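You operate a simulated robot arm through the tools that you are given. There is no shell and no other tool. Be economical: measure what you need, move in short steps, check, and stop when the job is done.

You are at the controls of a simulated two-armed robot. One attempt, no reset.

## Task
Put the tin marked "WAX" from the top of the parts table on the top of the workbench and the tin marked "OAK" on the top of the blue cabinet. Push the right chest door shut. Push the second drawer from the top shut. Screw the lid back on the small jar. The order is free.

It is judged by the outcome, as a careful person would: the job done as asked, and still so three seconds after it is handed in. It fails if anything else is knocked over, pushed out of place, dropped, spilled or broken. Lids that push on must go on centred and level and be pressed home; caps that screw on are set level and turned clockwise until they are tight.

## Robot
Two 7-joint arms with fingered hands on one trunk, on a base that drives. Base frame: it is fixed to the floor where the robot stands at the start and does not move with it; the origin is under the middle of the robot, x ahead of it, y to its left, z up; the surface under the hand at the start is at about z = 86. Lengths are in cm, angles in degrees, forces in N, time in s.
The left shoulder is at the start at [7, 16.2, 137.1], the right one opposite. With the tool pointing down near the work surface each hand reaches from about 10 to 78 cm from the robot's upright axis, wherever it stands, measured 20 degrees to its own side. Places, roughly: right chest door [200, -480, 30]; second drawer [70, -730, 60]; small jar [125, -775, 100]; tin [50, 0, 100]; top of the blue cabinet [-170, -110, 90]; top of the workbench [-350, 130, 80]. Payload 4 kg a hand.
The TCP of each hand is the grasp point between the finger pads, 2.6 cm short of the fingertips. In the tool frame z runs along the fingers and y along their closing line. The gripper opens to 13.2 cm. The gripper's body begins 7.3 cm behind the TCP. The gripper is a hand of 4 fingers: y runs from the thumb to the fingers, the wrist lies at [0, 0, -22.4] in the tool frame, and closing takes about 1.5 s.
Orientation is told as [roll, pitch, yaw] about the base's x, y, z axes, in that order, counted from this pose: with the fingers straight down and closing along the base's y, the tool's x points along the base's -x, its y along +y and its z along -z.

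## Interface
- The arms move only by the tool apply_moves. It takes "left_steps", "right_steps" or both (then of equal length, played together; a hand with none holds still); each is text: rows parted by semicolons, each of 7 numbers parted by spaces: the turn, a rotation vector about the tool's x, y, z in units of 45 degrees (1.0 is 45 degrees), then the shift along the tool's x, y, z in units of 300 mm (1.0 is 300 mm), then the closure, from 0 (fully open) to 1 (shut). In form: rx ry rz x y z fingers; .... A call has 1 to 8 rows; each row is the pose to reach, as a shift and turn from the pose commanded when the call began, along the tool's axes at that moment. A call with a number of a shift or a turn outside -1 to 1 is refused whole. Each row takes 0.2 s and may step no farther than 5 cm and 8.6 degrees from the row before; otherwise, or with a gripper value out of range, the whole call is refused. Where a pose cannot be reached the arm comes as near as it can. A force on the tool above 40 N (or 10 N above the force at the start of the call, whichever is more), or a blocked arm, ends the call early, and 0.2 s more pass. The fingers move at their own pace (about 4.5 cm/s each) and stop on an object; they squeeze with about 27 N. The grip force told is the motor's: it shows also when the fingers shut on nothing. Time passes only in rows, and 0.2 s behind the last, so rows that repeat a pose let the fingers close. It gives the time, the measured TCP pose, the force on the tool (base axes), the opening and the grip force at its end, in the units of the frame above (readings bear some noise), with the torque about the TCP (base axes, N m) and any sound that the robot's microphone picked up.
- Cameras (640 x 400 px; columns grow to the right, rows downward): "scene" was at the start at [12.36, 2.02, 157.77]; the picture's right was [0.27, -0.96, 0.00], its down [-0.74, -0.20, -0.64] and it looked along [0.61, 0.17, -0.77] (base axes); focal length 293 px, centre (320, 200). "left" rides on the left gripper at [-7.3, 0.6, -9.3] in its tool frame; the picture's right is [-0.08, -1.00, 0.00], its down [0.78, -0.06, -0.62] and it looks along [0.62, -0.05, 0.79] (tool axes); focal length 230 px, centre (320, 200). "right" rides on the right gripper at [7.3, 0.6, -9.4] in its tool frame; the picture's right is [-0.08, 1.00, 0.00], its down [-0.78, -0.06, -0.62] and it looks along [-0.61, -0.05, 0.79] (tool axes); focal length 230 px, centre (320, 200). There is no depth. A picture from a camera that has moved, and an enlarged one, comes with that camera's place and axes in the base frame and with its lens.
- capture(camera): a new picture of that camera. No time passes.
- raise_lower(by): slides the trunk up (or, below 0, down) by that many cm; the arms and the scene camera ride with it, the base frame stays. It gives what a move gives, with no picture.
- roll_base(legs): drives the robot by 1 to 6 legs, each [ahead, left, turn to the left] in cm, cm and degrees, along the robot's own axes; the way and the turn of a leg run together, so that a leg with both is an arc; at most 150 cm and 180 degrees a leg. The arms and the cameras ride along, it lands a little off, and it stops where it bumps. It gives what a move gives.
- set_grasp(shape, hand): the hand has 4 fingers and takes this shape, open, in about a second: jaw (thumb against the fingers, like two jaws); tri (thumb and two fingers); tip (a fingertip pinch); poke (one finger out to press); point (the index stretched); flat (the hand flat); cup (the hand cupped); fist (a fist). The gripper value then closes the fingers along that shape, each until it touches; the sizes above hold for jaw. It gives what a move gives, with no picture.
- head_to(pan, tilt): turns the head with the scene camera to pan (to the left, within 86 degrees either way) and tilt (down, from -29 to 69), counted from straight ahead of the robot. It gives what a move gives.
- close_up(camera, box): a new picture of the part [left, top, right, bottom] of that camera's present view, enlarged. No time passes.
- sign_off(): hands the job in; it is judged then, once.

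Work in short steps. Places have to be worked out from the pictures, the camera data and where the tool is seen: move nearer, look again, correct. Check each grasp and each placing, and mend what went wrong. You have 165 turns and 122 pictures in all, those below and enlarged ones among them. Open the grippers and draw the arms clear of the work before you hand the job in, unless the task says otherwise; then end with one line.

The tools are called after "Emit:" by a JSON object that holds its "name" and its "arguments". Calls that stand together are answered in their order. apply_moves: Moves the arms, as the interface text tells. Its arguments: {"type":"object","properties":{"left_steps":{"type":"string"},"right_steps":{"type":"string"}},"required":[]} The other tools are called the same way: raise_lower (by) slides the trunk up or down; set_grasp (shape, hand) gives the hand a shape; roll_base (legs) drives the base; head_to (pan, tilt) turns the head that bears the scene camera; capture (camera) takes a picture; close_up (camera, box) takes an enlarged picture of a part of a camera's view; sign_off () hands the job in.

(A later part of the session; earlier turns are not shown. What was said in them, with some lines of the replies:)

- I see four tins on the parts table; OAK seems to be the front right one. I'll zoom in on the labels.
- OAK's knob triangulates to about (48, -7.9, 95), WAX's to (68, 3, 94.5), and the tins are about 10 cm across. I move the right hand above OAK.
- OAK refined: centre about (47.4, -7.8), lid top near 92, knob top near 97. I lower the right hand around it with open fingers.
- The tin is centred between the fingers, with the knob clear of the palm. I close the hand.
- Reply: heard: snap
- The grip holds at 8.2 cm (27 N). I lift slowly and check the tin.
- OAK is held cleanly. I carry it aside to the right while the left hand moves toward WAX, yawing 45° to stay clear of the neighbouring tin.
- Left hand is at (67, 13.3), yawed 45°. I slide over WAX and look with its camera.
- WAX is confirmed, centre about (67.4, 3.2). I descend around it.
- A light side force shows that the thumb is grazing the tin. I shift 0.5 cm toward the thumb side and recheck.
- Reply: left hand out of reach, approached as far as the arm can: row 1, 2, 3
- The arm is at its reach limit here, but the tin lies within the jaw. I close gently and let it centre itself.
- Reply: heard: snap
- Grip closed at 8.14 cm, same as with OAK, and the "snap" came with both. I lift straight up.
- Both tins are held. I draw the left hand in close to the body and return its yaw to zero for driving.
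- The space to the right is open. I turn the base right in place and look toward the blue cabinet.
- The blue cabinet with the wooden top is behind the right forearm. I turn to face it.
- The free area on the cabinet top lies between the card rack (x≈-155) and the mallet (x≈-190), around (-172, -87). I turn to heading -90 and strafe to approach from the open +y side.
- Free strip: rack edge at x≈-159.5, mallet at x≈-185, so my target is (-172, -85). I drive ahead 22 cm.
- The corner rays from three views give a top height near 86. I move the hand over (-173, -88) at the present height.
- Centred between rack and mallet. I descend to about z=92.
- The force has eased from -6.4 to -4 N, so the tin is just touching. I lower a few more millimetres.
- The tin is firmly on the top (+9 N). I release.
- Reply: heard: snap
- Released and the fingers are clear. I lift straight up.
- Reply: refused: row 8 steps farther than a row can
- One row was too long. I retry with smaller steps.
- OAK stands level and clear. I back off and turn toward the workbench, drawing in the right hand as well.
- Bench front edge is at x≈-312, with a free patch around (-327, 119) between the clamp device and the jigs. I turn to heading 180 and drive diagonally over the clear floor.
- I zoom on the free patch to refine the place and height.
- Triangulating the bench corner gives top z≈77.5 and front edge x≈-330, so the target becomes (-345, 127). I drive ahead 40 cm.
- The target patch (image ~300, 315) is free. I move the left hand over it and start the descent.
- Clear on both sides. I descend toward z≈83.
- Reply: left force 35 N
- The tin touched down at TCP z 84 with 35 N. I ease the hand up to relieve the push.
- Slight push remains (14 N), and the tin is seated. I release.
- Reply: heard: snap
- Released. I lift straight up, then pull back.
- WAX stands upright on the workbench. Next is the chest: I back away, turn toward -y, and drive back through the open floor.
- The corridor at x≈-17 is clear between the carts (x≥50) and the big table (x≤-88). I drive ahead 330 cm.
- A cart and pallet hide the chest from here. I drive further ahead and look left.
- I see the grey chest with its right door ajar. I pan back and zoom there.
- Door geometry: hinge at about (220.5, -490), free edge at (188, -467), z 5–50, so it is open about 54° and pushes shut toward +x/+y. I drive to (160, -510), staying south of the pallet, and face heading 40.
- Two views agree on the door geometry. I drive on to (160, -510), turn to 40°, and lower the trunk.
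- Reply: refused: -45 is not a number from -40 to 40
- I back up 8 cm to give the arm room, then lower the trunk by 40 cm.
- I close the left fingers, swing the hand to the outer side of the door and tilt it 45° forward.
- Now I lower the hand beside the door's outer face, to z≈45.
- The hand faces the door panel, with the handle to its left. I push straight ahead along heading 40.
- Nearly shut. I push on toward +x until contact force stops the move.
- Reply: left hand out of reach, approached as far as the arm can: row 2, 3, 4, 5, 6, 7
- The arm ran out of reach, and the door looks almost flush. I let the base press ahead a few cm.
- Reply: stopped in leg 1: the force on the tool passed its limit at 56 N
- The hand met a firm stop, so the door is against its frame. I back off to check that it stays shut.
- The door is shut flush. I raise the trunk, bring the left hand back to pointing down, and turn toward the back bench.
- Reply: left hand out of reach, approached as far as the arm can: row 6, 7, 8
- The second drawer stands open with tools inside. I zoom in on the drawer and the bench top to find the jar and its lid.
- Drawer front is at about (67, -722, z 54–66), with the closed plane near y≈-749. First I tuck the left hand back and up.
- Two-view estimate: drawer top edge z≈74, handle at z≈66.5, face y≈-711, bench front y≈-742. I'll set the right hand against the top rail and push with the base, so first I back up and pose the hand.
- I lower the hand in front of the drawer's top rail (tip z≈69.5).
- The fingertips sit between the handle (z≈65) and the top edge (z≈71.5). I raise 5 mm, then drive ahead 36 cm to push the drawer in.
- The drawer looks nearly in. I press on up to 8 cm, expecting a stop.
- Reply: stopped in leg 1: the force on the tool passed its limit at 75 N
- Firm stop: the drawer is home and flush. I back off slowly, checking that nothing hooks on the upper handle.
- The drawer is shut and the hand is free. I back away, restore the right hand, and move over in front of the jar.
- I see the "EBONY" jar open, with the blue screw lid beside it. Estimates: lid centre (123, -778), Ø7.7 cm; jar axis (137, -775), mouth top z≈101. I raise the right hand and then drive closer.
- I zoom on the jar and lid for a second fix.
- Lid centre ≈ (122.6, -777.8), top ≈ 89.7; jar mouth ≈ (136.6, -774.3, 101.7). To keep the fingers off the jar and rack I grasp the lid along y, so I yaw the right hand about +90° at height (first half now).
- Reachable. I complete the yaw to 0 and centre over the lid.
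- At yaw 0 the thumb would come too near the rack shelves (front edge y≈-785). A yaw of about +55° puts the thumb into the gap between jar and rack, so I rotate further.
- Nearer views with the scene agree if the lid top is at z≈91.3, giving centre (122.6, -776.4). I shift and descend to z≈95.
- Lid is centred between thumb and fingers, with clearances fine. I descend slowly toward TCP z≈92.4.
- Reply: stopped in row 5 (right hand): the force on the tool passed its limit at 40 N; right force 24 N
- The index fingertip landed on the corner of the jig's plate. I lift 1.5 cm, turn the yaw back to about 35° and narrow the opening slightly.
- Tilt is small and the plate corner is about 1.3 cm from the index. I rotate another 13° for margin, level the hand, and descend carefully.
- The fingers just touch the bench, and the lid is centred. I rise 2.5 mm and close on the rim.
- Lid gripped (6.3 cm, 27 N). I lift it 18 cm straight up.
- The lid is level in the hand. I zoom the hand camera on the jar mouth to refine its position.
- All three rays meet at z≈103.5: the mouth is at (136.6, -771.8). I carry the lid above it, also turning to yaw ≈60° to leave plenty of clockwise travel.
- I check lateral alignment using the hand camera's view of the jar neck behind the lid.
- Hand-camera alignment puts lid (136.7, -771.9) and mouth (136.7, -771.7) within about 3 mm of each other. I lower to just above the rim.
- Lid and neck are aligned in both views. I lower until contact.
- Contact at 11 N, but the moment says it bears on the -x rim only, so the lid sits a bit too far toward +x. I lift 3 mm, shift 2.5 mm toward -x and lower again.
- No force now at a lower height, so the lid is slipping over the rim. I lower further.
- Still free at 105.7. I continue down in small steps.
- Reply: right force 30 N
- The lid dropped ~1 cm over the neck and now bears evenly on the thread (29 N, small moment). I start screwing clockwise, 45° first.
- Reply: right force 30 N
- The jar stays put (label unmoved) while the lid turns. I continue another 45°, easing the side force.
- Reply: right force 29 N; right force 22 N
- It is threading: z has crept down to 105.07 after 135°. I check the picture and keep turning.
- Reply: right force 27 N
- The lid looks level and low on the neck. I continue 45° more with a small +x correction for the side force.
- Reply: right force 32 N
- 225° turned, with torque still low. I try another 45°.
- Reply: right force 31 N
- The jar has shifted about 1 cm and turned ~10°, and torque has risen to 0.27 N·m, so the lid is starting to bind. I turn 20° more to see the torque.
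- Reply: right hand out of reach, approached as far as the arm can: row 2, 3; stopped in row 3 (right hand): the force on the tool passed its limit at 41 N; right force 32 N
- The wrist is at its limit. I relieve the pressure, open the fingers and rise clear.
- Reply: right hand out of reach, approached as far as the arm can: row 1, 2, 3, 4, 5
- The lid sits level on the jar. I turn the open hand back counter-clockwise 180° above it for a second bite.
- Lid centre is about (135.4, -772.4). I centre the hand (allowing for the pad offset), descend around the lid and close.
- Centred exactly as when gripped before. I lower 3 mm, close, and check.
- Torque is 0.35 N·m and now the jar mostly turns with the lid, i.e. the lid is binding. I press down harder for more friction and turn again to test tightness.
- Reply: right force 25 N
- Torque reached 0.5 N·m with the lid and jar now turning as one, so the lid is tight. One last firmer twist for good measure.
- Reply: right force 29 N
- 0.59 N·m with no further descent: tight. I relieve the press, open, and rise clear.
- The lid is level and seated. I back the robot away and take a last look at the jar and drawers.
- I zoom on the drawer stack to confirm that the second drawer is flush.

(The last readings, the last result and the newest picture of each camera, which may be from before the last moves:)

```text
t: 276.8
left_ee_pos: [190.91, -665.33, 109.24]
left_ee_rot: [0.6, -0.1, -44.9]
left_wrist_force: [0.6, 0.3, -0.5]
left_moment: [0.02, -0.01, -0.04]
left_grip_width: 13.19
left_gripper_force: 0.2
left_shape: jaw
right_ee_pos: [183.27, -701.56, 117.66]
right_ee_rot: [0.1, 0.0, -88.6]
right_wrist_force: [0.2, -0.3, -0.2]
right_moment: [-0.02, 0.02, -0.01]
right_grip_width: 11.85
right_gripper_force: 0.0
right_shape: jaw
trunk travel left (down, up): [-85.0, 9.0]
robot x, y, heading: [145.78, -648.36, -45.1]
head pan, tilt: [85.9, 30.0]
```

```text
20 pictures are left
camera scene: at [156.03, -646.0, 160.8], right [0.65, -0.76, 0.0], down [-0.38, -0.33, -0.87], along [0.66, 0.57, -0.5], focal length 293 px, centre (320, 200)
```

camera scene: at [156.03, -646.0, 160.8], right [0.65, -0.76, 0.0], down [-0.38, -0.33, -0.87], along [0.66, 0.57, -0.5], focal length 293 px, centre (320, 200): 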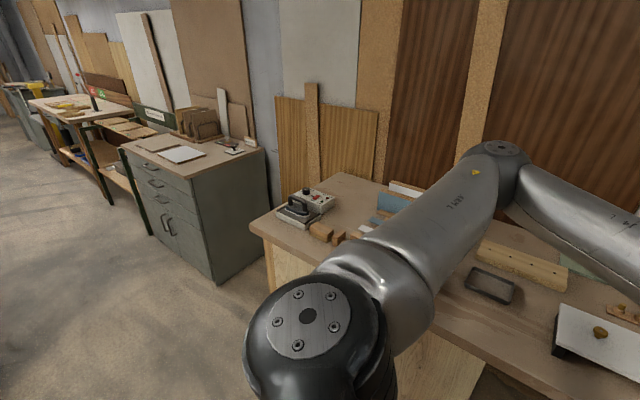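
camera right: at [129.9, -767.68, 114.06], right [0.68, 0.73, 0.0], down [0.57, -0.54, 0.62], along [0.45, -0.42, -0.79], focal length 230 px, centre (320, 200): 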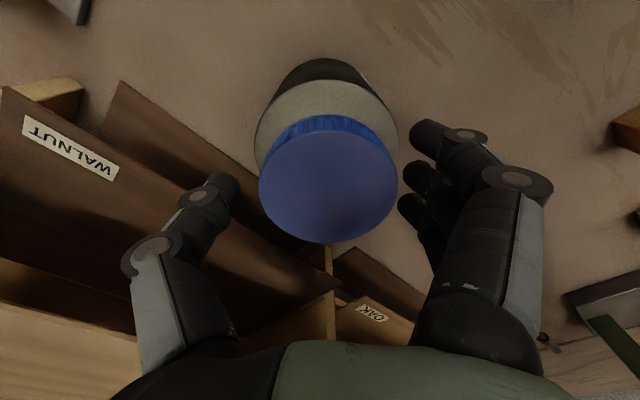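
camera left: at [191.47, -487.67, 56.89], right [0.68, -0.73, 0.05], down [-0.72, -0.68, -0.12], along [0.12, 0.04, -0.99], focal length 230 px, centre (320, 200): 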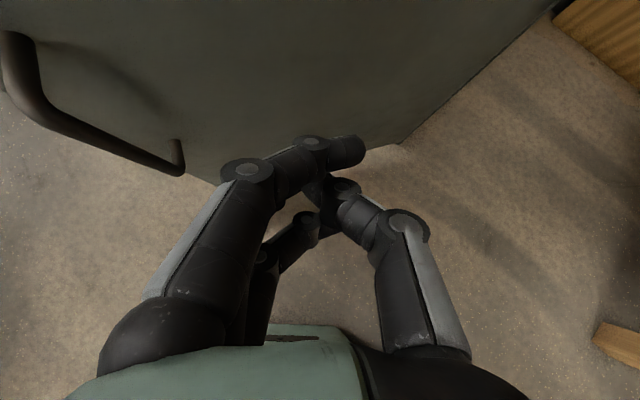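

The drawer is flush, the door shut, the jar lidded and both tins placed. I open the right hand fully and hand in.

Emit:
{"name": "apply_moves", "arguments": {"right_steps": "0 0 0 0 0 0 0;0 0 0 0 0 0 0"}}

Emit:
{"name": "sign_off", "arguments": {}}

```text
t: 277.4
left_ee_pos: [191.04, -665.29, 109.15]
left_ee_rot: [0.7, -0.1, -44.8]
left_wrist_force: [0.3, 0.3, 1.2]
left_moment: [-0.01, -0.03, -0.01]
left_grip_width: 13.19
left_gripper_force: 0.1
left_shape: jaw
right_ee_pos: [183.21, -701.44, 117.7]
right_ee_rot: [0.0, 0.0, -88.5]
right_wrist_force: [0.7, 0.2, -0.5]
right_moment: [0.03, -0.02, 0.0]
right_grip_width: 13.18
right_gripper_force: 0.1
right_shape: jaw
trunk travel left (down, up): [-85.0, 9.0]
robot x, y, heading: [145.83, -648.49, -45.0]
head pan, tilt: [85.9, 30.0]
```

```text
The job is handed in.
```

I finished all five tasks and handed the job in: WAX is on the workbench, OAK is on the blue cabinet, the right chest door and the second drawer are shut, and the lid is screwed tight on the small jar, which slid about 1 cm and turned on the bench as I tightened it.
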